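You operate a simulated robot arm through the tools that you are given. There is no shell and no other tool. Be economical: measure what you need, move in short steps, check, and stop when the job is done.

You run a simulated robot arm. Do the job below in one go: nothing can be reset, and whatever is moved stays where it is left.

JOB
Unplug the reel lead and wind it in to 40 CM.
Fine: changeover knob to OFF before the plug moves; stand the plug on the white pad, wind in, then lock the brake. Set down upright: reel plug.
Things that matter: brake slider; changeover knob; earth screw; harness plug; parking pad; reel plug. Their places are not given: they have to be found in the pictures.

The check looks at the end state, three seconds after you hand in, the way a careful person would. Anything else that was tipped, shoved, dropped, spilled or broken makes it a failure.

ROBOT AND FRAMES
A 7-joint arm with a two-finger parallel gripper, fixed in place. Base frame: the origin is at the foot of the arm, x ahead of it, y to its left, z up; the work surface is at about z = 810. Readings come in mm, rad, newtons and seconds.
Its first joint turns from -2.897 to 2.897 rad. Payload 4.4 kg.
Tool frame: the origin (TCP) lies between the finger pads and is the grasp point; the fingertips stand 23 mm ahead of it; z points along the fingers, y is the line along which they close. Largest opening 94 mm; finger width 38, thickness 10; the body of the gripper, 54 by 96 mm, starts 39 mm behind the TCP.
Orientation is told as [roll, pitch, yaw] about the base's x, y, z axes, in that order, counted from this pose: with the fingers straight down and closing along the base's y, the tool's x points along the base's -x, its y along +y and its z along -z.

CONTROLS
- The arm moves only by the tool arm_command. Its argument "plan" is a list of rows, each a list of 7 numbers: the finger opening in mm, from 0 to 94, then the shift along the tool's x, y, z in mm, then the turn, a rotation vector about the tool's x, y, z in degrees. In form: [[claw, x, y, z, ax, ay, az], ...]. A call has 1 to 12 rows; each row is the pose to reach, as a shift and turn from the pose commanded when the call began, along the tool's axes at that moment. Rows are played at 5 a second. More than 50 mm and 0.15 rad between two rows, or a gripper value outside its range, and nothing of the call is played. Where a pose cannot be reached the arm comes as near as it can. A force on the tool above 70 N (or 10 N above the force at the start of the call, whichever is more), or a blocked arm, ends the call early, and 0.2 s more pass. The fingers move at their own pace (about 72 mm/s each) and stop on an object; they squeeze with about 23 N. The grip force told is the motor's: it shows also when the fingers shut on nothing. Time passes only in rows, and 0.2 s behind the last, so rows that repeat a pose let the fingers close. It gives the time, the measured TCP pose, the force on the tool (base axes), the opening and the grip force at its end, in the units of the frame above (readings bear some noise), with the torque about the TCP (base axes, N m) and any sound that the robot's microphone picked up.
- Cameras (640 x 400 px; columns grow to the right, rows downward): "scene" is fixed at [407.7, -501.3, 1735.5]; the picture's right is [0.85, -0.52, 0.00], its down [-0.31, -0.51, -0.81] and it looks along [0.42, 0.69, -0.59] (base axes); focal length 320 px, centre (320, 200). "wrist" rides on the gripper at [86, 16, -75] in the tool frame; the picture's right is [-0.18, 0.98, 0.00], its down [-0.58, -0.11, -0.81] and it looks along [-0.79, -0.15, 0.59] (tool axes); focal length 243 px, centre (320, 200).
- snapshot(camera): a new picture of that camera. The clock stands still meanwhile.
- measure_at(camera, pixels): there is no depth. For up to 12 entries [column, row, z] of the newest picture of that camera ("zoom" is the newest enlarged one), the place [x, y] in the base frame at which the ray of that pixel passes the height z, good to about 2 mm, but the place of the scene camera against the robot may be out by one fixed shift of up to 18 mm in any direction. The clock stands still meanwhile.
- enlarge(camera, box): a new picture of the part [left, top, right, bottom] of that camera's present view, enlarged. The clock stands still meanwhile.
- hand_in(): hands the job in; it is judged then, once.

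Work in short steps. Measure before you move; look again where a grasp or a placing could have gone wrong, and mend it. You have 80 turns and 38 pictures in all, those below and enlarged ones among them. Open the gripper and draw the arm clear of the work before you hand the job in, unless the task says otherwise; then end with one line.

The tools are called after "Request:" as name(argument=value, ...) on one line, values as JSON. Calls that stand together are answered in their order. arm_command: Moves the arm, as the interface text tells. Its arguments: {"type":"object","properties":{"plan":{"type":"array"}},"required":["plan"]} The other tools are called the same way: snapshot (camera) takes a picture; measure_at (camera, pixels) gives the place at which the rays of pixels pass given heights; enlarge (camera, box) takes an enlarged picture of a part of a camera's view; hand_in () hands the job in.

At the start:

```text
clock: 0.0
ee_pos: [673.0, 100.1, 1450.2]
ee_rot: [0.001, 0.0, -0.001]
wrist_force: [-0.1, 0.7, -0.8]
ft_torque: [0.03, 0.01, 0.01]
grip_width: 94.1
grip_force: 0.2
```

scene: 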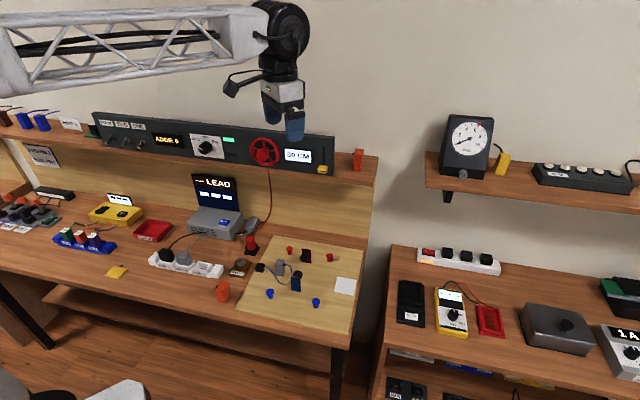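
wrist: 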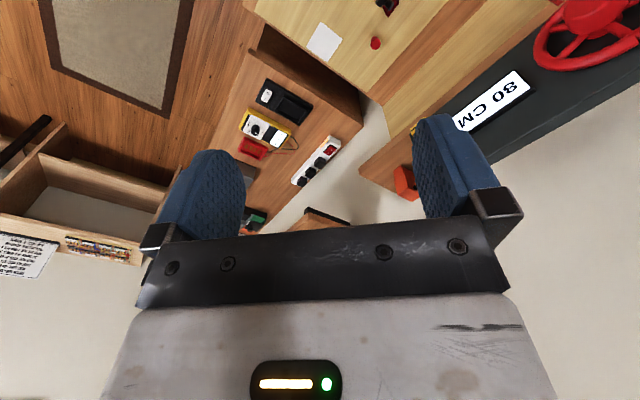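

The scene shows a panel with red handwheel (265,152), a display, a knob (205,147), a board with plugs around (290,270) and a white pad (344,286). I enlarge both areas.

Request:
enlarge(camera="scene", box=[90, 100, 380, 190])

Request:
enlarge(camera="scene", box=[220, 220, 370, 320])

Request:
enlarge(camera="scene", box=[180, 160, 280, 250])

```text
2.21 times, centred on (235, 145) of scene
```

zoom: 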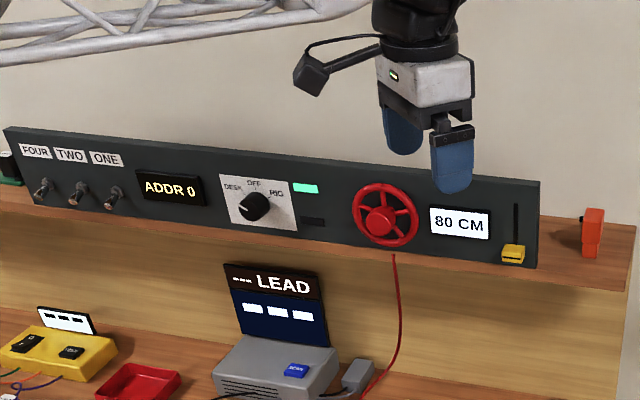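

```text
4.00 times, centred on (295, 270) of scene
```

zoom: 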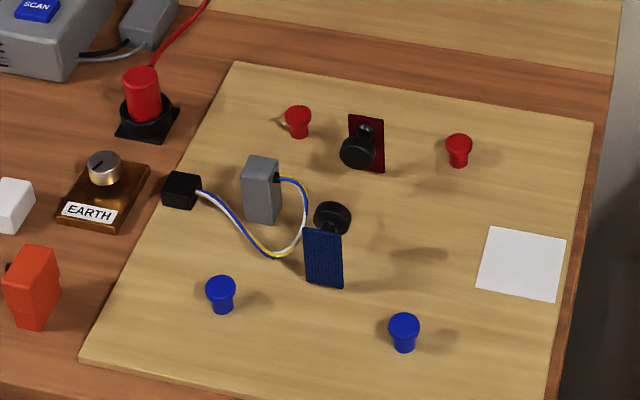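

```text
4.44 times, centred on (230, 205) of scene
```

zoom: 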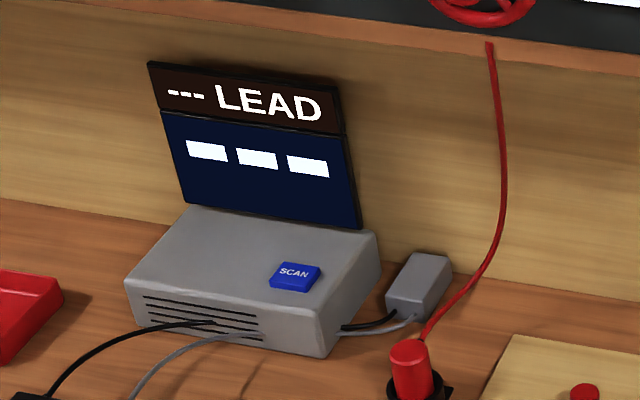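

The reel plug is the red cylinder in the black socket (253,243), and the lead goes up to the wheel reel (265,152). I measure desk features at desk height, and panel points at several candidate heights.

Request:
measure_at(camera="scene", pixels=[[204, 147, 1220], [265, 152, 1220], [297, 156, 1220], [322, 169, 1200], [93, 112, 1290], [335, 137, 1290], [253, 252, 810], [250, 238, 860], [344, 286, 815], [238, 272, 815], [358, 160, 1200], [377, 158, 1160]])

Request:
measure_at(camera="wrist", pixels=[[323, 42, 810], [323, 42, 820], [492, 100, 1220], [592, 25, 1220], [375, 43, 840]])

Request:
enlarge(camera="scene", box=[180, 130, 340, 180])

```text
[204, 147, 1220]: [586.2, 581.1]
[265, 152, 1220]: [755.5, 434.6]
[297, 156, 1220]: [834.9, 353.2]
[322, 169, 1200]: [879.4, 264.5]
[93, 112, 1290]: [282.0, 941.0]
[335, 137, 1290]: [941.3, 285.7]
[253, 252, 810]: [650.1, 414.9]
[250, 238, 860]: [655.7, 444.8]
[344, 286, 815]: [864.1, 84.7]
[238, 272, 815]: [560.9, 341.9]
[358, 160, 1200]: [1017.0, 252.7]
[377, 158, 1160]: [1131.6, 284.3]
```

```text
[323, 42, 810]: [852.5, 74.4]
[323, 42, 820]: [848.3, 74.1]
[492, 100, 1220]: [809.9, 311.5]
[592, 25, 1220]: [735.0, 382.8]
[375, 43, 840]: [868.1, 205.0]
```

```text
4.00 times, centred on (260, 155) of scene
```

zoom: 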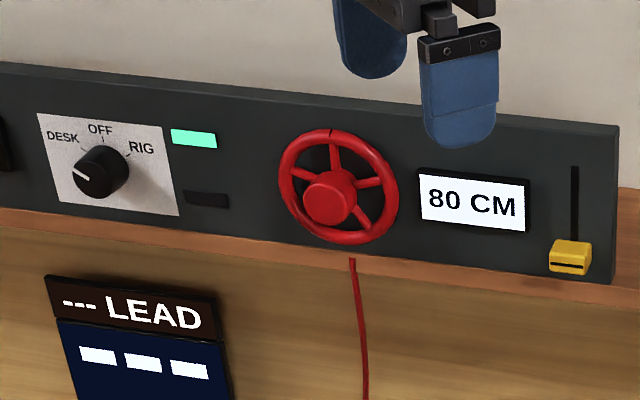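

The panel faces the arm at 45° (normal toward (-0.71,-0.71)); the knob points to DESK and the display reads 80 CM. I move high to in front of the panel, starting to turn the tool toward horizontal with the camera on top.

Request:
arm_command(plan=[[94, 16.2, 27.4, 4.2, -5.6, 2.32, 5.6], [94, 32.4, 54.8, 8.4, -11.2, 4.64, 11.2], [94, 48.6, 82.2, 12.6, -16.8, 6.96, 16.8], [94, 64.8, 109.6, 16.8, -22.4, 9.28, 22.4], [94, 81, 137, 21, -28, 11.6, 28], [94, 97.2, 164.4, 25.2, -33.6, 13.92, 33.6], [94, 113.4, 191.8, 29.4, -39.2, 16.24, 39.2], [94, 129.6, 219.2, 33.6, -44.8, 18.56, 44.8], [94, 145.8, 246.6, 37.8, -50.4, 20.88, 50.4], [94, 162, 274, 42, -56, 23.2, 56], [94, 178.2, 301.4, 46.2, -61.6, 25.52, 61.6], [94, 194.4, 328.8, 50.4, -67.2, 27.84, 67.2]])

```text
clock: 2.6
ee_pos: [478.1, 430.7, 1398.9]
ee_rot: [0.875, 0.946, -0.877]
wrist_force: [0.0, 0.2, 0.7]
ft_torque: [0.0, -0.03, 0.0]
grip_width: 94.0
grip_force: 0.1
```

Pose reached as commanded; I finish the remaining 49.6° about the same axis.

Request:
arm_command(plan=[[94, 0, 0, 0, -5.6, 2.32, 5.6], [94, 0, 0, 0, -11.2, 4.64, 11.2], [94, 0, 0, 0, -16.8, 6.96, 16.8], [94, 0, 0, 0, -22.4, 9.28, 22.4], [94, 0, 0, 0, -28, 11.6, 28], [94, 0, 0, 0, -33.67, 13.94, 33.67]])

Request:
snapshot(camera="wrist")

```text
clock: 4.0
ee_pos: [483.8, 434.9, 1392.3]
ee_rot: [-0.031, 1.559, -2.387]
wrist_force: [-2.5, -2.9, 4.9]
ft_torque: [-0.27, 0.22, -0.04]
grip_width: 93.8
grip_force: 0.0
```

```text
31 pictures are left
```

wrist: 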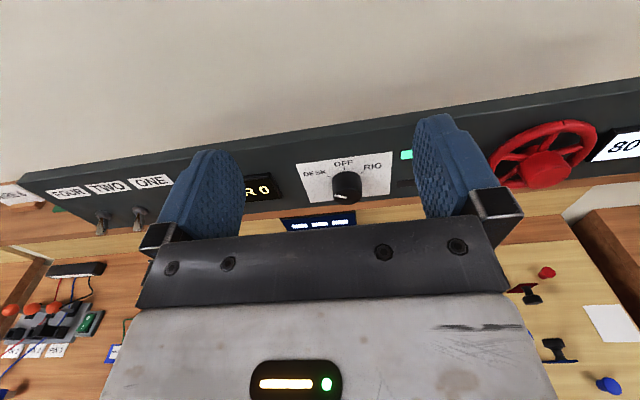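

The gripper is horizontal with the camera on top; knob visible at (347,186). I measure the knob and wheel rays at a few heights.

Request:
measure_at(camera="wrist", pixels=[[347, 186, 1210], [347, 186, 1220], [347, 186, 1230], [544, 168, 1220], [544, 168, 1230], [544, 168, 1240], [302, 203, 1180], [391, 194, 1180], [300, 166, 1260], [391, 152, 1260]])

Request:
measure_at(camera="scene", pixels=[[204.25, 148, 1220], [204.25, 148, 1230], [204.25, 148, 1240], [262.5, 154, 1240], [262.5, 154, 1250]])

Request:
arm_command(plan=[[94, 0, 0, 0, 0, 0, 0]])

```text
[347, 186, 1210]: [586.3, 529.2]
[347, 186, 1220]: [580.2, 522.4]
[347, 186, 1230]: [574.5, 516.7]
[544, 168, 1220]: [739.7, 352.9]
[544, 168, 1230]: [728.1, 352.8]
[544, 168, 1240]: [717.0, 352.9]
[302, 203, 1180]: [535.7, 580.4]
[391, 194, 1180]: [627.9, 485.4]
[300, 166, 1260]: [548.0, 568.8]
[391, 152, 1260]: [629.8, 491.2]
```

```text
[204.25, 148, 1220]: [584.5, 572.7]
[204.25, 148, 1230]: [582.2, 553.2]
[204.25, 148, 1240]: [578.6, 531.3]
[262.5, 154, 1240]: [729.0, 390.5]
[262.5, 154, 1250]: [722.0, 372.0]
```

```text
clock: 4.4
ee_pos: [478.5, 429.5, 1399.8]
ee_rot: [-1.586, 1.572, 2.341]
wrist_force: [-0.7, 0.7, -0.1]
ft_torque: [-0.06, -0.02, -0.02]
grip_width: 94.1
grip_force: 0.0
```

The arm settled on pose. I lower 165 mm to about knob height, still ~150 mm off the panel, and look again to triangulate.

Request:
arm_command(plan=[[94, -42, 1.5, 0, 0, 0, 0], [94, -84, 3, 0, 0, 0, 0], [94, -125, 4.5, 0, 0, 0, 0], [94, -165, 5.7, 0, 0, 0, 0], [70, -165, 5.7, 0, 0, 0, 0], [70, -165, 5.7, 0, 0, 0, 0]])

Request:
snapshot(camera="wrist")

```text
clock: 5.8
ee_pos: [482.9, 425.5, 1233.8]
ee_rot: [-1.481, 1.571, 2.446]
wrist_force: [-0.5, -0.7, -0.8]
ft_torque: [0.0, 0.02, -0.02]
grip_width: 70.0
grip_force: 0.0
```

```text
30 pictures are left
```

wrist: 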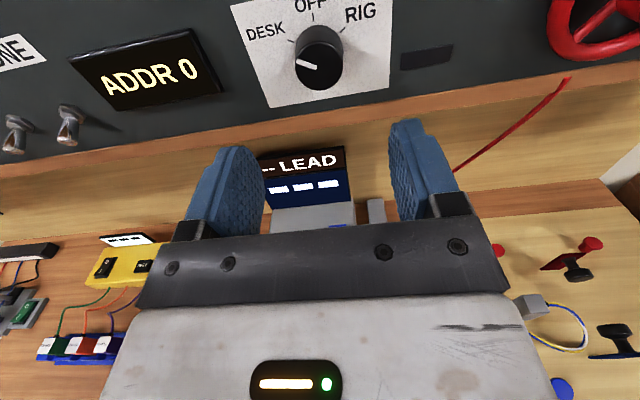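

Knob now at about (319,58), pointer toward DESK; the red lead passes (510,120). I intersect the ray with the earlier one.

Request:
measure_at(camera="wrist", pixels=[[319, 54, 1210], [319, 54, 1220], [319, 54, 1230], [319, 54, 1240], [270, 107, 1190], [270, 107, 1180], [390, 89, 1190], [390, 89, 1180], [270, 148, 1170], [400, 123, 1170], [585, 20, 1210]])

```text
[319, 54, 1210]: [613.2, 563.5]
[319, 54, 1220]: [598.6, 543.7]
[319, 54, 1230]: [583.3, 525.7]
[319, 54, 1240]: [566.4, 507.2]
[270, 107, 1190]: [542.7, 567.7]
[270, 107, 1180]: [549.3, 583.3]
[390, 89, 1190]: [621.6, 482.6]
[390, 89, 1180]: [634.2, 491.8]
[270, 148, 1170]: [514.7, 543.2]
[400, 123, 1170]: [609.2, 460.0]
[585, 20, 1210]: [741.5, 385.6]
```

Triangulation: knob front ≈ (572,513,1236), panel face at n≈777 mm along the 45° normal. I advance 85 mm and check alignment.

Request:
arm_command(plan=[[62, 2, 0.7, 30, 0, 0, 0], [62, 2, 0.7, 60, 0, 0, 0], [62, 2, 0.7, 85, 0, 0, 0], [62, 2, 0.7, 85, 0, 0, 0]])

Request:
snapshot(camera="wrist")

```text
clock: 6.8
ee_pos: [544.2, 483.9, 1235.9]
ee_rot: [-0.154, 1.568, -2.499]
wrist_force: [-0.8, 0.0, 0.2]
ft_torque: [-0.02, 0.01, 0.0]
grip_width: 62.0
grip_force: 0.1
```

```text
29 pictures are left
```

wrist: 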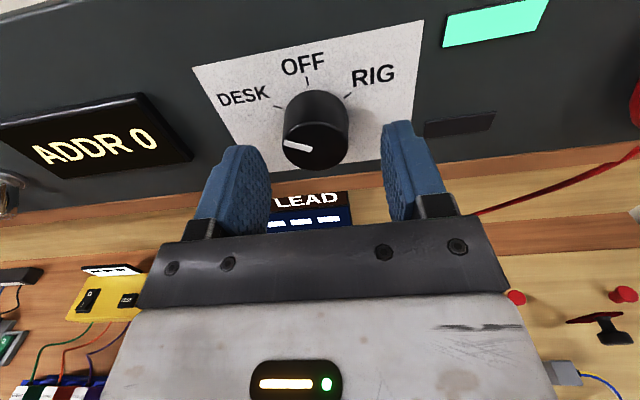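

The fingers straddle the knob (knob centre (314,147), tips midpoint ≈318); geometry says it is ~3 mm low and its front sits right at the tips. I advance 19 mm, down 3 mm, and close.

Request:
arm_command(plan=[[62, -3, -1, 10, 0, 0, 0], [62, -3, -1, 19, 0, 0, 0], [62, -3, -1, 19, 0, 0, 0], [10, -3, -1, 19, 0, 0, 0], [10, -3, -1, 19, 0, 0, 0], [10, -3, -1, 19, 0, 0, 0]])

```text
clock: 8.2
ee_pos: [556.6, 495.9, 1235.3]
ee_rot: [0.054, 1.57, -2.293]
wrist_force: [-27.3, 38.0, 6.9]
ft_torque: [0.17, -0.13, 0.89]
grip_width: 42.7
grip_force: 22.8
out of reach, approached as far as the arm can: row 1, 2, 3, 4, 5, 6
```

Grip stopped at 42.7 mm with ~46 N sideways toward -y(tool): only the left finger is touching, so the knob sits ~5 mm to the left. I reopen, shift 5 mm left and look.

Request:
arm_command(plan=[[60, 0, 0, 0, 0, 0, 0], [60, 0, 0, 0, 0, 0, 0], [60, 0, -3, 0, 0, 0, 0], [60, 0, -5, 0, 0, 0, 0], [60, 0, -5, 0, 0, 0, 0]])

Request:
snapshot(camera="wrist")

```text
clock: 9.4
ee_pos: [558.3, 494.3, 1233.6]
ee_rot: [-0.149, 1.567, -2.495]
wrist_force: [0.3, -0.6, 0.4]
ft_torque: [-0.03, -0.02, 0.02]
grip_width: 60.0
grip_force: 0.1
out of reach, approached as far as the arm can: row 4, 5
```

```text
28 pictures are left
```

wrist: 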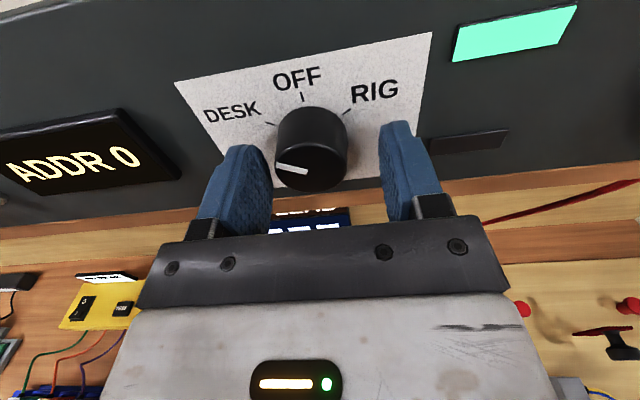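

Shifting left was reported out of reach, so this roll is near a joint limit. I back off 35 mm and roll +60° about the tool axis to test a freer wrist posture.

Request:
arm_command(plan=[[60, 0, 0, -20, 0, 0, 0], [60, 0, 0, -35, 0, 0, 0], [60, 0, 0, -35, 0, 0, 8], [60, 0, 0, -35, 0, 0, 16], [60, 0, 0, -35, 0, 0, 24], [60, 0, 0, -35, 0, 0, 32], [60, 0, 0, -35, 0, 0, 40], [60, 0, 0, -35, 0, 0, 48], [60, 0, 0, -35, 0, 0, 56], [60, 0, 0, -35, 0, 0, 60], [60, 0, 0, -35, 0, 0, 60]])

```text
clock: 11.8
ee_pos: [533.8, 472.2, 1235.8]
ee_rot: [-1.569, 0.522, 2.361]
wrist_force: [-1.0, -0.7, -0.4]
ft_torque: [-0.03, 0.0, -0.04]
grip_width: 59.9
grip_force: 0.1
```

Roll +60° is reachable cleanly. I correct sideways (knob s≈40, z≈1234), advance 34 mm and close on the knob.

Request:
arm_command(plan=[[62, -3.8, -0.1, 10, 0, 0, 0], [62, -3.8, -0.1, 24, 0, 0, 0], [62, -3.8, -0.1, 34, 0, 0, 0], [62, -3.8, -0.1, 34, 0, 0, 0], [20, -3.8, -0.1, 34, 0, 0, 0], [20, -3.8, -0.1, 34, 0, 0, 0], [20, -3.8, -0.1, 34, 0, 0, 0]])

Request:
snapshot(camera="wrist")

```text
clock: 13.4
ee_pos: [555.6, 493.9, 1236.3]
ee_rot: [-1.573, 0.523, 2.366]
wrist_force: [2.3, 29.3, 32.0]
ft_torque: [0.59, -0.29, 0.37]
grip_width: 36.2
grip_force: 44.8
out of reach, approached as far as the arm can: row 3, 4, 5
```

```text
27 pictures are left
```

wrist: 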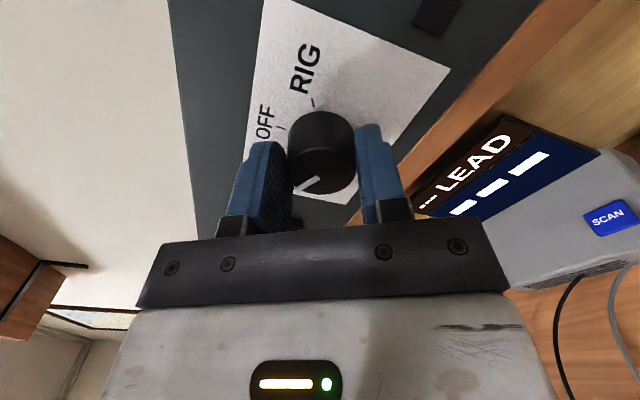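

The knob is gripped at 36 mm (white pointer visible at (307,185)), modest side load. I turn +30° first with a small relief shift and check.

Request:
arm_command(plan=[[20, 0, -1.5, 0, 0, 0, 0], [20, 0, -1.5, 0, 0, 0, 8], [20, 0, -1.5, 0, 0, 0, 16], [20, 0, -1.5, 0, 0, 0, 24], [20, 0, -1.5, 0, 0, 0, 30]])

```text
clock: 14.6
ee_pos: [557.6, 493.2, 1235.1]
ee_rot: [-1.567, -0.002, 2.367]
wrist_force: [-19.8, 1.7, 24.2]
ft_torque: [0.54, -0.41, 0.54]
grip_width: 36.1
grip_force: 44.2
out of reach, approached as far as the arm can: row 1, 2, 3, 4, 5
```

Roll advanced 30° with low torque. I continue the other 30° and then look.

Request:
arm_command(plan=[[20, -0.7, -1, 0, 0, 0, 8], [20, -0.7, -1, 0, 0, 0, 16], [20, -0.7, -1, 0, 0, 0, 24], [20, -0.7, -1, 0, 0, 0, 30], [20, -0.7, -1, 0, 0, 0, 30]])

Request:
snapshot(camera="wrist")

```text
clock: 15.8
ee_pos: [558.6, 494.7, 1233.1]
ee_rot: [-1.562, -0.526, 2.361]
wrist_force: [-37.9, -22.8, -32.5]
ft_torque: [-0.73, 0.5, 0.55]
grip_width: 36.1
grip_force: 45.5
```

```text
26 pictures are left
```

wrist: 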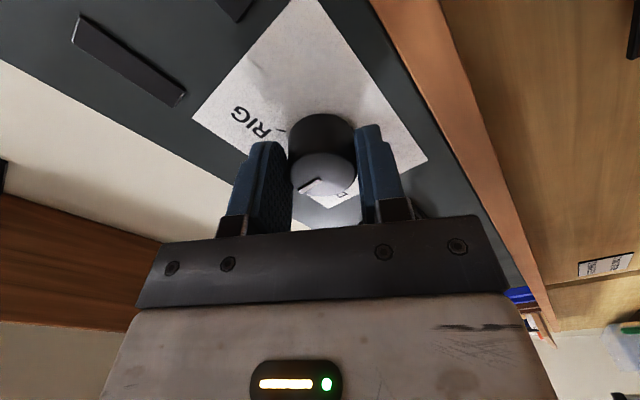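

Pointer moved with the fingers. I release, back off straight 60 mm, and check in the scene view.

Request:
arm_command(plan=[[62, 0, 0, 0, 0, 0, 0], [62, 0, 0, 0, 0, 0, 0], [62, 0, 0, -30, 0, 0, 0], [62, 0, 0, -60, 0, 0, 0], [62, 0, 0, -100, 0, 0, 0], [62, 0, 0, -100, 0, 0, 0]])

Request:
snapshot(camera="wrist")

Request:
enlarge(camera="scene", box=[180, 120, 340, 220])

```text
clock: 17.2
ee_pos: [486.1, 424.9, 1238.1]
ee_rot: [-1.571, -0.525, 2.355]
wrist_force: [-0.3, -0.2, 0.3]
ft_torque: [0.01, -0.02, 0.05]
grip_width: 62.4
grip_force: 0.0
```

```text
25 pictures are left
```

wrist: 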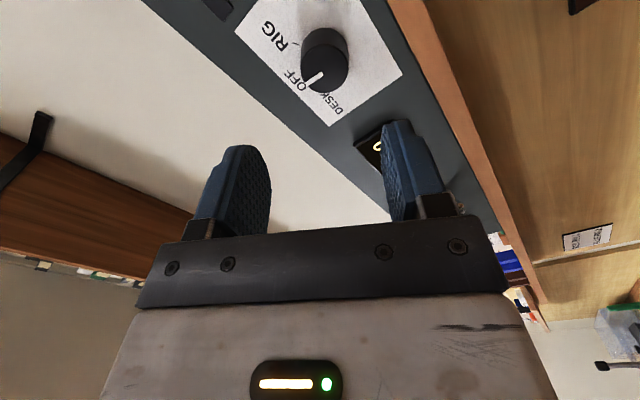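

```text
4.00 times, centred on (260, 170) of scene
```

zoom: 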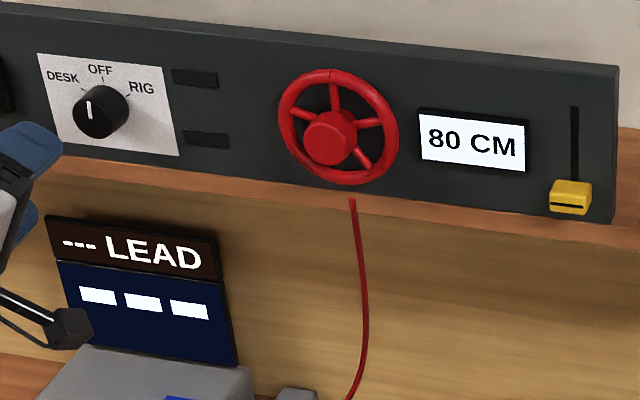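

Knob is at OFF and both lamps are dark. Now I swing to tool-down, retreating from the panel, to view the plug.

Request:
arm_command(plan=[[94, 12.4, 1.3, -10.1, -3.82, 6.63, 3.82], [94, 24.9, 2.6, -20.3, -7.64, 13.25, 7.64], [94, 37.3, 3.9, -30.4, -11.47, 19.88, 11.47], [94, 49.8, 5.1, -40.5, -15.29, 26.5, 15.29], [94, 62.2, 6.4, -50.7, -19.11, 33.13, 19.11], [94, 74.7, 7.7, -60.8, -22.93, 39.76, 22.93], [94, 87.1, 9, -70.9, -26.75, 46.38, 26.75], [94, 99.5, 10.3, -81.1, -30.57, 53.01, 30.57], [94, 112, 11.6, -91.2, -34.4, 59.64, 34.4], [94, 124.4, 12.8, -101.3, -38.22, 66.26, 38.22], [94, 136.9, 14.1, -111.5, -42.04, 72.89, 42.04], [94, 149.3, 15.4, -121.6, -45.86, 79.5, 45.86]])

Request:
arm_command(plan=[[94, 0, 0, 0, -0.85, 1.47, 0.85], [94, 0, 0, 0, -0.85, 1.47, 0.85]])

Request:
snapshot(camera="wrist")

```text
clock: 20.0
ee_pos: [489.4, 298.4, 1126.0]
ee_rot: [-0.313, -0.333, 1.055]
wrist_force: [-1.0, -0.2, -1.4]
ft_torque: [-0.01, -0.04, 0.0]
grip_width: 93.8
grip_force: 0.0
out of reach, approached as far as the arm can: row 8, 9, 10, 11, 12
stopped in row 12: the arm was blocked; the commanded pose is now the measured one
```

```text
clock: 20.6
ee_pos: [489.4, 299.0, 1114.8]
ee_rot: [-0.296, -0.31, 1.031]
wrist_force: [-0.2, -1.4, -0.6]
ft_torque: [0.0, -0.01, 0.02]
grip_width: 94.0
grip_force: 0.0
out of reach, approached as far as the arm can: row 1, 2
```

```text
23 pictures are left
```

wrist: 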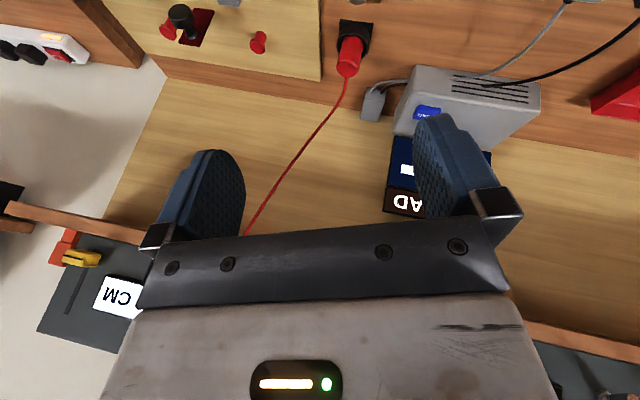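

The turn stalled ~25° short of vertical. I take a scene view to see the arm posture.

Request:
snapshot(camera="scene")

```text
22 pictures are left
```

scene: 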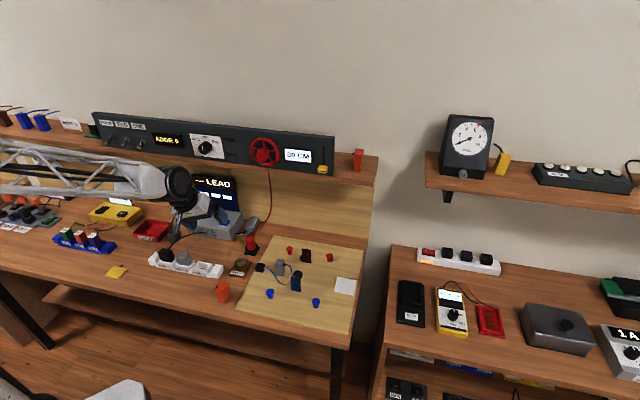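

The wrist seems wound to its end stop (I rolled about +300° in total). I unwind with negative roll, raising slightly.

Request:
arm_command(plan=[[94, -6, -6, -18, 0, 0, -8.3], [94, -12, -11, -36, 0, 0, -16.6], [94, -18, -17, -55, 0, 0, -24.9], [94, -18, -17, -55, 0, 0, -33.2], [94, -18, -17, -55, 0, 0, -41.5], [94, -18, -17, -55, 0, 0, -49.8], [94, -18, -17, -55, 0, 0, -58.1], [94, -18, -17, -55, 0, 0, -66.4], [94, -18, -17, -55, 0, 0, -74.7], [94, -18, -17, -55, 0, 0, -83], [94, -18, -17, -55, 0, 0, -91.3], [94, -18, -17, -55, 0, 0, -99.6]])

```text
clock: 23.2
ee_pos: [493.0, 302.8, 1100.0]
ee_rot: [-0.273, 0.328, 2.68]
wrist_force: [0.0, -0.3, -0.9]
ft_torque: [-0.01, 0.0, 0.01]
grip_width: 93.9
grip_force: 0.2
out of reach, approached as far as the arm can: row 1, 2, 3, 4, 5, 6, 7, 8, 9, 10, 11, 12
```

Roll moves freely but height/tilt don't: the wrist is in a flipped posture. I go back up to the known good pose (forward-pointing, z=1400) to unwind along the original path.

Request:
arm_command(plan=[[94, 2.8, -16.9, -24.2, 4.38, 4.86, -4.62], [94, 5.5, -33.8, -48.4, 8.76, 9.72, -9.24], [94, 8.3, -50.7, -72.7, 13.14, 14.58, -13.86], [94, 11, -67.5, -96.9, 17.52, 19.44, -18.48], [94, 13.8, -84.4, -121.1, 21.9, 24.3, -23.1], [94, 16.6, -101.3, -145.3, 26.28, 29.16, -27.72], [94, 19.3, -118.2, -169.5, 30.66, 34.02, -32.34], [94, 22.1, -135, -193.7, 35.04, 38.88, -36.96], [94, 24.9, -152, -218, 39.42, 43.74, -41.58], [94, 27.6, -168.8, -242.2, 43.8, 48.6, -46.2], [94, 30.4, -185.7, -266.4, 48.2, 53.48, -50.83], [94, 30.4, -185.7, -266.4, 48.2, 53.48, -50.83]])

```text
clock: 25.8
ee_pos: [483.1, 432.0, 1390.5]
ee_rot: [-0.081, 1.559, -2.438]
wrist_force: [-2.4, -2.7, 3.4]
ft_torque: [-0.14, 0.13, -0.05]
grip_width: 94.1
grip_force: 0.1
```

Reached. Now reversing the original rotation, part one (99°).

Request:
arm_command(plan=[[94, 0, 0, 0, 5.6, -2.32, -5.6], [94, 0, 0, 0, 11.2, -4.64, -11.2], [94, 0, 0, 0, 16.8, -6.96, -16.8], [94, 0, 0, 0, 22.4, -9.28, -22.4], [94, 0, 0, 0, 28, -11.6, -28], [94, 0, 0, 0, 33.6, -13.92, -33.6], [94, 0, 0, 0, 39.2, -16.24, -39.2], [94, 0, 0, 0, 44.8, -18.56, -44.8], [94, 0, 0, 0, 50.4, -20.88, -50.4], [94, 0, 0, 0, 56, -23.2, -56], [94, 0, 0, 0, 61.6, -25.52, -61.6], [94, 0, 0, 0, 67.2, -27.84, -67.2]])

Request:
arm_command(plan=[[94, 0, 0, 0, 5.6, -2.32, -5.6], [94, 0, 0, 0, 11.2, -4.64, -11.2], [94, 0, 0, 0, 16.8, -6.96, -16.8], [94, 0, 0, 0, 22.4, -9.28, -22.4], [94, 0, 0, 0, 28, -11.6, -28], [94, 0, 0, 0, 33.67, -13.94, -33.67], [94, 0, 0, 0, 33.67, -13.94, -33.67]])

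```text
clock: 28.4
ee_pos: [479.0, 428.2, 1398.8]
ee_rot: [0.509, 0.385, -0.508]
wrist_force: [0.2, -0.5, -0.8]
ft_torque: [-0.03, 0.0, -0.01]
grip_width: 93.9
grip_force: 0.1
```

```text
clock: 30.0
ee_pos: [478.1, 427.7, 1399.2]
ee_rot: [0.001, -0.002, -0.004]
wrist_force: [-0.1, 0.3, -0.4]
ft_torque: [0.01, 0.01, 0.01]
grip_width: 94.0
grip_force: 0.0
```

Back to clean tool-down orientation. I descend to view the plug from ~(511,450,1050), yawed -19° to put the fingers' gap along the lead.

Request:
arm_command(plan=[[94, -4, 3, 44, 0, 0, 2.4], [94, -8, 6, 88, 0, 0, 4.8], [94, -12, 8, 131, 0, 0, 7.1], [94, -16, 11, 175, 0, 0, 9.5], [94, -20, 14, 218, 0, 0, 11.9], [94, -25, 17, 262, 0, 0, 14.3], [94, -29, 20, 305, 0, 0, 16.7], [94, -33, 22, 349, 0, 0, 19], [94, -33, 22, 349, 0, 0, 19]])

Request:
snapshot(camera="wrist")

```text
clock: 32.0
ee_pos: [511.9, 450.9, 1051.1]
ee_rot: [0.003, -0.001, -0.336]
wrist_force: [0.5, 0.5, -0.5]
ft_torque: [0.03, 0.01, 0.01]
grip_width: 93.8
grip_force: 0.0
```

```text
21 pictures are left
```

wrist: 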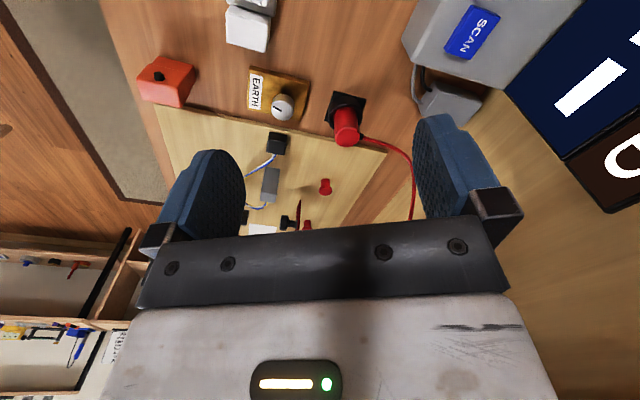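

Plug visible at (346,125), lead leaving near its top. I enlarge to locate top and base precisely.

Request:
enlarge(camera="wrist", box=[240, 60, 440, 185])

```text
3.20 times, centred on (340, 122) of wrist
```

zoom: 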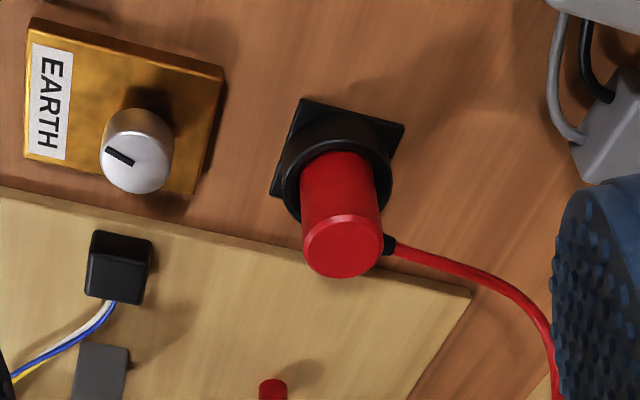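

The lead leaves the plug sideways toward image right, so the fingers should close across that. I measure the plug top/socket and strain-relief rays.

Request:
measure_at(camera="zoom", pixels=[[343, 248, 860], [343, 248, 870], [343, 248, 880], [338, 160, 820], [338, 160, 830], [337, 150, 810], [390, 246, 870], [490, 285, 850], [137, 150, 840], [405, 130, 810], [272, 195, 810], [305, 98, 810]])

Request:
measure_at(camera="scene", pixels=[[250, 238.25, 870], [250, 238.25, 885], [251.25, 247.5, 840], [251.75, 252, 825]])

```text
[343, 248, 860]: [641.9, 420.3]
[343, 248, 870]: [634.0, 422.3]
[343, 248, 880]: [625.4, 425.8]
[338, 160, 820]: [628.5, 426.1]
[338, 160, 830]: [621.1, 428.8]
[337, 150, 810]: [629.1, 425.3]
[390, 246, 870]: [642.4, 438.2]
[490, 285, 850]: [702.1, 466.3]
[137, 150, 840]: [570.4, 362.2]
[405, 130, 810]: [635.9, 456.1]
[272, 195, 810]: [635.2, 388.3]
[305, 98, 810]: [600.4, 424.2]
```

```text
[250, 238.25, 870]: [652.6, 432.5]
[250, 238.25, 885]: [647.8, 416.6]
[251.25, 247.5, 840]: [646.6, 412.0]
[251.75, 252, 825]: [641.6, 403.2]
```

Plug axis ≈ (635,422), top z≈868; it sits just under the shelf edge (n≈748), so I'll use yaw 45° with a 20° lean so the wrist stays clear of the shelf. First yaw in place.

Request:
arm_command(plan=[[94, 0, 0, 0, 0, 0, -8.03], [94, 0, 0, 0, 0, 0, -16.06], [94, 0, 0, 0, 0, 0, -24.1], [94, 0, 0, 0, 0, 0, -32.1], [94, 0, 0, 0, 0, 0, -40.15], [94, 0, 0, 0, 0, 0, -48.2], [94, 0, 0, 0, 0, 0, -56.2], [94, 0, 0, 0, 0, 0, -64.25], [94, 0, 0, 0, 0, 0, -64.25]])

Request:
arm_command(plan=[[94, -8, -27, 0, 0, -5, 0], [94, -16, -54, 20, 0, -10, 0], [94, -24, -81, 50, 0, -15, 0], [94, -35.4, -107.5, 80, 0, -20, 0], [64, -35.4, -107.5, 104, 0, -20, 0], [64, -35.4, -107.5, 104, 0, -20, 0]])

Request:
snapshot(camera="wrist")

```text
clock: 34.0
ee_pos: [511.2, 450.7, 1050.5]
ee_rot: [-0.001, -0.002, 0.79]
wrist_force: [-0.6, 0.4, 0.3]
ft_torque: [0.03, -0.02, -0.01]
grip_width: 94.0
grip_force: 0.0
```

```text
clock: 35.4
ee_pos: [611.2, 399.6, 944.2]
ee_rot: [0.001, -0.352, 0.788]
wrist_force: [-0.5, 0.1, -0.1]
ft_torque: [-0.02, 0.01, -0.02]
grip_width: 64.0
grip_force: 0.0
```

```text
19 pictures are left
```

wrist: 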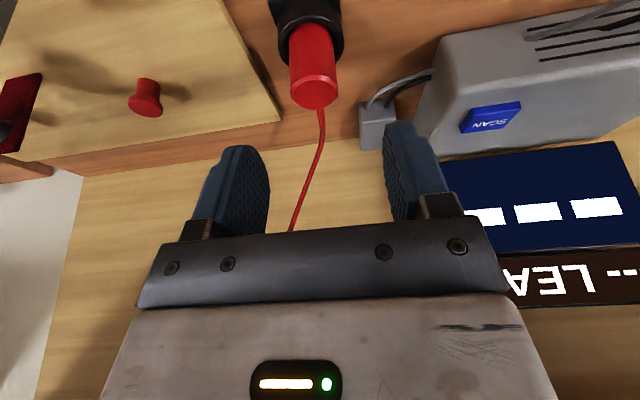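

Plug top at (316,92), centred between the fingers, lead running away in the gap. Quick check measure.

Request:
measure_at(camera="wrist", pixels=[[316, 90, 860], [316, 90, 868], [316, 90, 875]])

```text
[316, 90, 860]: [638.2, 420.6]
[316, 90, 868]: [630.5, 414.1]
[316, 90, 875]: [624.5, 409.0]
```

I advance 89 mm along the tool axis with a 3.3 mm sideways correction and close.

Request:
arm_command(plan=[[64, 0, -3.3, 30, 0, 0, 0], [64, 0, -3.3, 60, 0, 0, 0], [64, 0, -3.3, 89, 0, 0, 0], [64, 0, -3.3, 89, 0, 0, 0], [10, 0, -3.3, 89, 0, 0, 0], [10, 0, -3.3, 89, 0, 0, 0], [10, 0, -3.3, 89, 0, 0, 0]])

Request:
snapshot(camera="wrist")

```text
clock: 37.0
ee_pos: [636.0, 419.5, 863.3]
ee_rot: [0.0, -0.35, 0.785]
wrist_force: [0.9, -0.2, 1.2]
ft_torque: [0.01, -0.06, 0.0]
grip_width: 32.8
grip_force: 22.7
```

```text
18 pictures are left
```

wrist: 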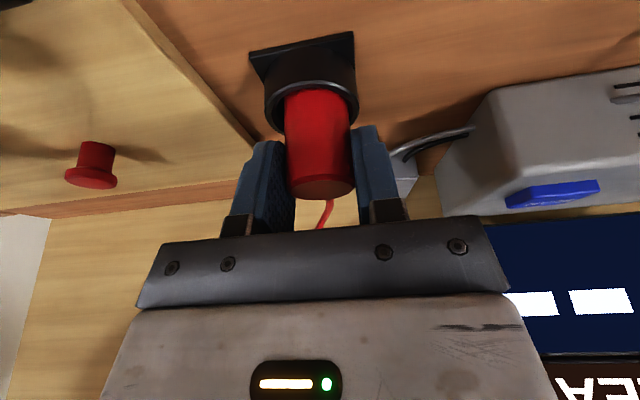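

Firm centred grip (32.8 mm, negligible side force). I pull straight up along base z in small steps.

Request:
arm_command(plan=[[10, -1.7, 0, -4.7, 0, 0, 0], [10, -3.4, 0, -9.4, 0, 0, 0], [10, -5.1, 0, -14.1, 0, 0, 0], [10, -8.6, 0, -23.5, 0, 0, 0], [10, -12, 0, -33, 0, 0, 0], [10, -17.1, 0, -47, 0, 0, 0]])

Request:
snapshot(camera="wrist")

```text
clock: 38.4
ee_pos: [636.0, 419.2, 911.4]
ee_rot: [0.001, -0.352, 0.787]
wrist_force: [-0.6, -0.4, -0.4]
ft_torque: [0.0, 0.01, 0.02]
grip_width: 32.8
grip_force: 22.7
```

```text
17 pictures are left
```

wrist: 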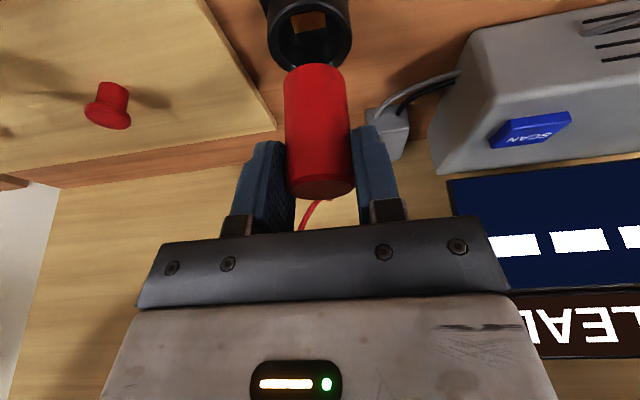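

The plug is free (bottom ≈48 mm below TCP). I lift and back away from the shelf, then carry it at height toward the pad.

Request:
arm_command(plan=[[10, 10.4, 0, -30, 0, 0, 0], [10, 20.7, 0, -60, 0, 0, 0], [10, 31.1, 0, -90.1, 0, 0, 0], [10, 40.6, -43.6, -93.6, 0, 0, 0], [10, 50.1, -87.1, -97, 0, 0, 0], [10, 59.6, -130.7, -100.5, 0, 0, 0], [10, 69.1, -174.2, -103.9, 0, 0, 0], [10, 78.6, -217.8, -107.4, 0, 0, 0], [10, 88.1, -261.3, -110.8, 0, 0, 0], [10, 97.6, -304.9, -114.3, 0, 0, 0], [10, 107.1, -348.4, -117.7, 0, 0, 0], [10, 116.6, -392, -121.2, 0, 0, 0]])

Request:
snapshot(camera="wrist")

```text
clock: 41.0
ee_pos: [806.6, 35.6, 988.3]
ee_rot: [0.0, -0.349, 0.788]
wrist_force: [-0.4, 0.1, -0.4]
ft_torque: [0.03, -0.02, -0.03]
grip_width: 32.7
grip_force: 22.8
```

```text
16 pictures are left
```

wrist: 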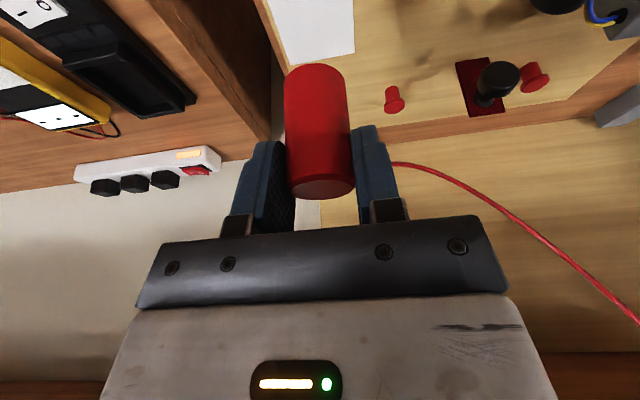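

The pad shows at the top edge (310,30). I back off 70 mm to see it whole.

Request:
arm_command(plan=[[10, 33, 0, -12, 0, 0, 0], [10, 66, 0, -24, 0, 0, 0], [10, 66, 0, -24, 0, 0, 0]])

Request:
snapshot(camera="wrist")

```text
clock: 41.8
ee_pos: [757.8, -16.9, 986.1]
ee_rot: [0.001, -0.35, 0.787]
wrist_force: [-0.1, -0.4, -0.4]
ft_torque: [0.0, 0.03, 0.02]
grip_width: 33.0
grip_force: 23.0
```

```text
15 pictures are left
```

wrist: 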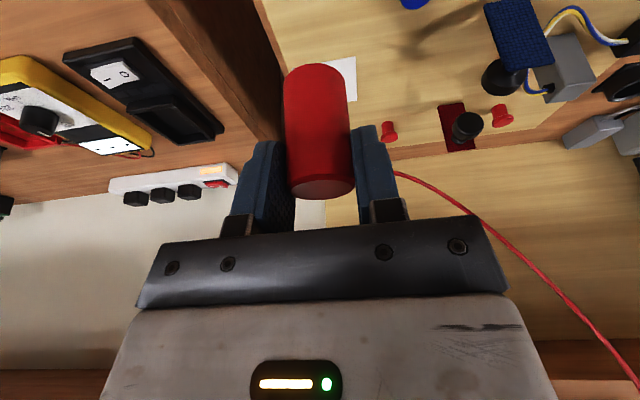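

I measure the pad's visible right corners at (355,57) and (357,101), and in the scene view its four corners.

Request:
measure_at(camera="wrist", pixels=[[355, 57, 812], [357, 101, 812], [355, 57, 822], [357, 101, 822]])

Request:
enlarge(camera="scene", box=[240, 220, 400, 320])

```text
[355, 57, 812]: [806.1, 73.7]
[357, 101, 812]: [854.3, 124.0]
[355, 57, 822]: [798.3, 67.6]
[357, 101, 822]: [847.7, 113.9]
```

```text
4.00 times, centred on (320, 270) of scene
```

zoom: 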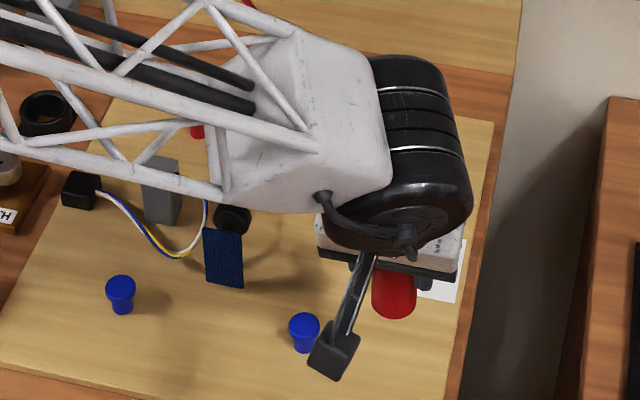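

Pad centre ≈ (852,74), top ≈ z 813. I move over it and lower to ~16 mm above expected contact.

Request:
arm_command(plan=[[10, -41, -0.8, 15, 0, 0, 0], [10, -82, -1.5, 30, 0, 0, 0], [10, -123.1, -2.3, 44.8, 0, 0, 0], [10, -111, -2.3, 78, 0, 0, 0], [10, -99, -2.3, 111, 0, 0, 0], [10, -87, -2.3, 144, 0, 0, 0], [10, -87, -2.3, 144, 0, 0, 0]])

Request:
enlarge(camera="scene", box=[260, 220, 400, 320])

Request:
snapshot(camera="wrist")

```text
clock: 43.4
ee_pos: [852.2, 77.1, 880.3]
ee_rot: [0.0, -0.352, 0.787]
wrist_force: [0.5, -0.1, -0.7]
ft_torque: [-0.03, -0.02, -0.01]
grip_width: 32.9
grip_force: 22.9
```

```text
4.00 times, centred on (330, 270) of scene
```

zoom: 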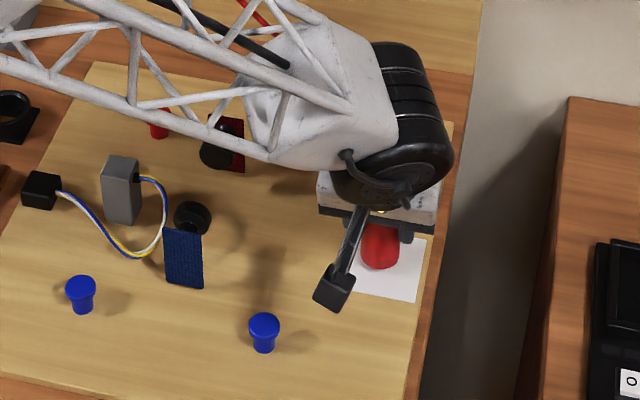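

```text
12 pictures are left
```

wrist: 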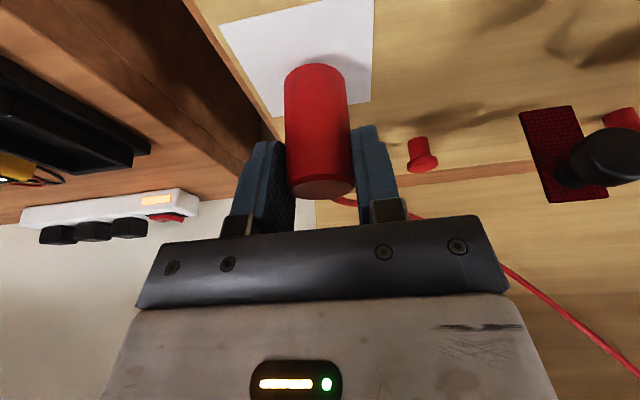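

Pad corners (220,25), (275,117), (370,103) are visible; I measure to confirm centring.

Request:
measure_at(camera="wrist", pixels=[[220, 25, 813], [274, 117, 813], [370, 103, 813], [374, 0, 813]])

```text
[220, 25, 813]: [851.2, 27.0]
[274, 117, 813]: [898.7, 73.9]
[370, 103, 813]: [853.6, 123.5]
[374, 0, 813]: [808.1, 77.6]
```

Centred within 2 mm. I lower in steps.

Request:
arm_command(plan=[[10, 2.4, 0, 6.6, 0, 0, 0], [10, 4.8, 0, 13.2, 0, 0, 0], [10, 5.5, 0, 15, 0, 0, 0], [10, 5.5, 0, 15, 0, 0, 0]])

```text
clock: 44.4
ee_pos: [852.7, 78.0, 865.8]
ee_rot: [-0.001, -0.354, 0.788]
wrist_force: [7.0, -2.0, 18.9]
ft_torque: [-0.04, -0.45, -0.04]
grip_width: 33.1
grip_force: 23.0
```

Contact felt (19 N). I ease 1 mm, open slowly, and retreat along the tool axis.

Request:
arm_command(plan=[[10, -0.3, 0, -0.9, 0, 0, 0], [38, -0.3, 0, -0.9, 0, 0, 0], [60, -0.3, 0, -0.9, 0, 0, 0], [60, -0.3, 0, -0.9, 0, 0, 0], [60, -0.3, 0, -20, 0, 0, 0], [60, -0.3, 0, -50, 0, 0, 0], [60, -0.3, 0, -90, 0, 0, 0], [60, -0.3, 0, -130, 0, 0, 0], [60, -0.3, 0, -130, 0, 0, 0]])

Request:
snapshot(camera="wrist")

```text
clock: 46.4
ee_pos: [819.4, 45.9, 988.2]
ee_rot: [0.0, -0.351, 0.788]
wrist_force: [-0.9, 0.7, 0.0]
ft_torque: [0.0, 0.0, -0.01]
grip_width: 60.1
grip_force: 0.2
```

```text
11 pictures are left
```

wrist: 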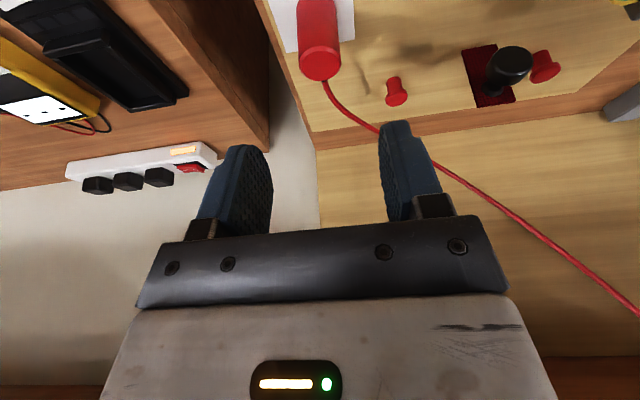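

The plug stands on the pad. Now I move up and toward the wheel's side, un-tilting, to set up for winding.

Request:
arm_command(plan=[[60, -11.8, 26.5, -35.6, 0, 2, 0], [60, -23.6, 53, -71.2, 0, 4, 0], [60, -35.3, 79.6, -106.7, 0, 6, 0], [60, -47.1, 106.2, -142.3, 0, 8, 0], [60, -58.9, 132.7, -177.9, 0, 10, 0], [60, -70.7, 159.3, -213.5, 0, 12, 0], [60, -82.5, 185.8, -249, 0, 14, 0], [60, -94.2, 212.4, -284.6, 0, 16, 0], [60, -106, 238.9, -320.2, 0, 18, 0], [60, -117.8, 265.5, -355.8, 0, 20, 0], [60, -129.6, 292, -391.4, 0, 20, 0]])

Request:
arm_command(plan=[[60, 0, 0, 0, 0, 0, 8], [60, 0, 0, 0, 0, 0, 16], [60, 0, 0, 0, 0, 0, 24], [60, 0, 0, 0, 0, 0, 32], [60, 0, 0, 0, 0, 0, 40], [60, 0, 0, 0, 0, 0, 45], [60, 0, 0, 0, 0, 0, 45]])

```text
clock: 48.8
ee_pos: [605.3, 240.6, 1397.5]
ee_rot: [0.0, 0.0, 0.787]
wrist_force: [0.3, 0.6, -0.7]
ft_torque: [-0.02, -0.01, 0.01]
grip_width: 60.2
grip_force: 0.1
```

```text
clock: 50.4
ee_pos: [604.4, 242.7, 1398.9]
ee_rot: [0.002, -0.002, 0.002]
wrist_force: [0.0, 0.6, 0.3]
ft_torque: [0.03, 0.01, 0.0]
grip_width: 59.9
grip_force: 0.0
```

Now the same known rotation to forward-pointing (148.6°).

Request:
arm_command(plan=[[60, 0, 0, 0, -5.6, 2.32, 5.6], [60, 0, 0, 0, -11.2, 4.64, 11.2], [60, 0, 0, 0, -16.8, 6.96, 16.8], [60, 0, 0, 0, -22.4, 9.28, 22.4], [60, 0, 0, 0, -28, 11.6, 28], [60, 0, 0, 0, -33.6, 13.92, 33.6], [60, 0, 0, 0, -39.2, 16.24, 39.2], [60, 0, 0, 0, -44.8, 18.56, 44.8], [60, 0, 0, 0, -50.4, 20.88, 50.4], [60, 0, 0, 0, -56, 23.2, 56], [60, 0, 0, 0, -61.6, 25.52, 61.6], [60, 0, 0, 0, -67.2, 27.84, 67.2]])

Request:
arm_command(plan=[[60, 0, 0, 0, -5.6, 2.32, 5.6], [60, 0, 0, 0, -11.2, 4.64, 11.2], [60, 0, 0, 0, -16.8, 6.96, 16.8], [60, 0, 0, 0, -22.4, 9.28, 22.4], [60, 0, 0, 0, -28, 11.6, 28], [60, 0, 0, 0, -33.67, 13.94, 33.67], [60, 0, 0, 0, -33.67, 13.94, 33.67]])

```text
clock: 53.0
ee_pos: [604.9, 242.1, 1397.9]
ee_rot: [0.878, 0.949, -0.871]
wrist_force: [0.1, 0.3, -0.8]
ft_torque: [0.03, -0.01, 0.0]
grip_width: 59.9
grip_force: 0.1
```

```text
clock: 54.6
ee_pos: [604.9, 244.2, 1399.2]
ee_rot: [-2.341, 1.568, 1.585]
wrist_force: [-1.1, 0.5, -0.1]
ft_torque: [0.02, -0.03, -0.02]
grip_width: 60.2
grip_force: 0.0
```

Forward-pointing at n≈600. I lower to z≈1245 and look at the wheel.

Request:
arm_command(plan=[[60, -40, 0, 0, 0, 0, 0], [60, -80, 0, 0, 0, 0, 0], [60, -120, 0, 0, 0, 0, 0], [60, -154, 0, 0, 0, 0, 0], [60, -154, 0, 0, 0, 0, 0]])

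Request:
snapshot(camera="wrist")

```text
clock: 55.8
ee_pos: [603.6, 243.3, 1244.1]
ee_rot: [-2.687, 1.567, 1.244]
wrist_force: [-0.1, 0.2, 0.3]
ft_torque: [-0.02, 0.02, -0.01]
grip_width: 60.0
grip_force: 0.0
```

```text
10 pictures are left
```

wrist: 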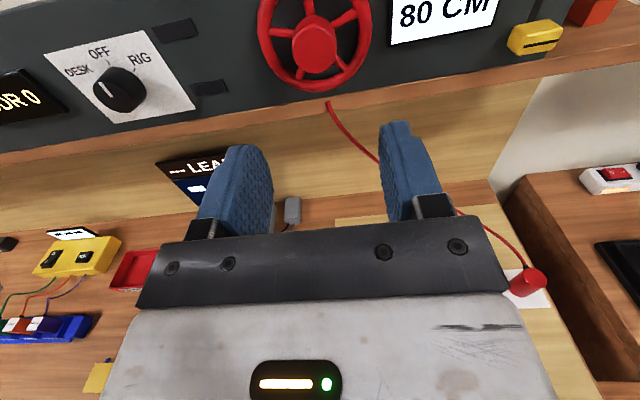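

Hub at (314,48), ~38 mm wide; wheel ~94 mm. Estimated hub s≈250, z≈1237. I advance 100 mm and look again.

Request:
arm_command(plan=[[64, -2, -2, 35, 0, 0, 0], [64, -4, -4, 70, 0, 0, 0], [64, -6, -5, 100, 0, 0, 0], [64, -6, -5, 100, 0, 0, 0]])

Request:
snapshot(camera="wrist")

```text
clock: 56.8
ee_pos: [672.2, 319.5, 1239.3]
ee_rot: [-2.693, 1.571, 1.235]
wrist_force: [0.2, 1.6, -0.5]
ft_torque: [0.02, -0.01, 0.0]
grip_width: 64.3
grip_force: 0.0
```

```text
9 pictures are left
```

wrist: 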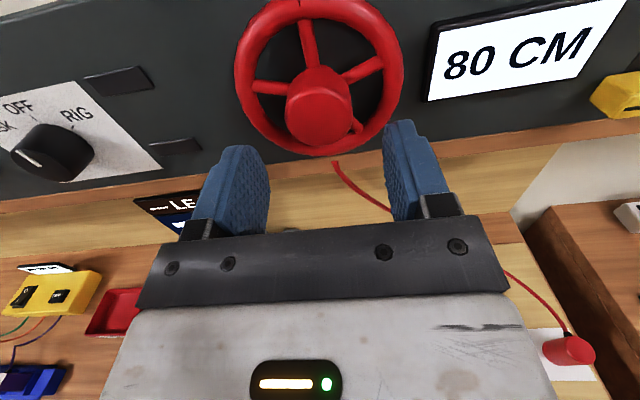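

Hub front centre at (322,115), protruding ~20 mm from the spokes, diameter ≈40. I lower 5 mm, advance 32 mm with 70 mm opening, and check.

Request:
arm_command(plan=[[70, -5, 1, 10, 0, 0, 0], [70, -5, 1, 20, 0, 0, 0], [70, -5, 1, 32, 0, 0, 0], [70, -5, 1, 32, 0, 0, 0]])

Request:
snapshot(camera="wrist")

```text
clock: 57.8
ee_pos: [696.8, 339.5, 1234.0]
ee_rot: [-2.543, 1.569, 1.384]
wrist_force: [-0.2, 1.1, 0.1]
ft_torque: [0.0, -0.02, 0.04]
grip_width: 69.9
grip_force: 0.1
```

```text
8 pictures are left
```

wrist: 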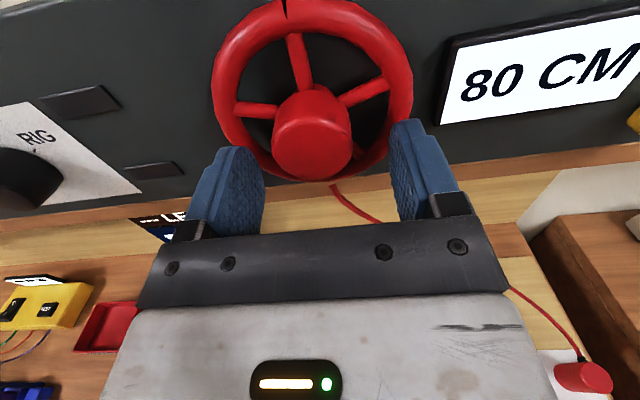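

Hub front (312,147) is now right at the tip plane; fingers need ~3.5 mm left. I narrow to 52 mm (inside the rim), shift, advance 12 mm and close on the hub.

Request:
arm_command(plan=[[52, 0, -3.5, 0, 0, 0, 0], [52, 0, -3.5, 0, 0, 0, 0], [52, 0, -3.5, 6, 0, 0, 0], [52, 0, -3.5, 12, 0, 0, 0], [52, 0, -3.5, 12, 0, 0, 0], [20, 0, -3.5, 12, 0, 0, 0], [20, 0, -3.5, 12, 0, 0, 0], [20, 0, -3.5, 12, 0, 0, 0]])

```text
clock: 58.8
ee_pos: [698.7, 347.0, 1234.6]
ee_rot: [-2.852, 1.57, 1.075]
wrist_force: [-38.9, -31.8, 6.1]
ft_torque: [-0.64, 0.54, -0.43]
grip_width: 51.0
grip_force: 0.0
stopped in row 5: the force on the tool passed its limit at 102 N (the readings are from after the stop); the commanded pose is now the measured one
```

Tips touched a spoke/rim (~9 mm past the hub front). I back off 2 mm and close on the hub there.

Request:
arm_command(plan=[[52, 0, 0, -2, 0, 0, 0], [20, 0, 0, -2, 0, 0, 0], [20, 0, 0, -2, 0, 0, 0], [20, 0, 0, -2, 0, 0, 0]])

```text
clock: 59.8
ee_pos: [699.5, 346.0, 1233.1]
ee_rot: [-1.636, 1.569, 2.29]
wrist_force: [54.5, -7.5, -3.9]
ft_torque: [-0.07, 0.75, 0.3]
grip_width: 37.8
grip_force: 44.4
```

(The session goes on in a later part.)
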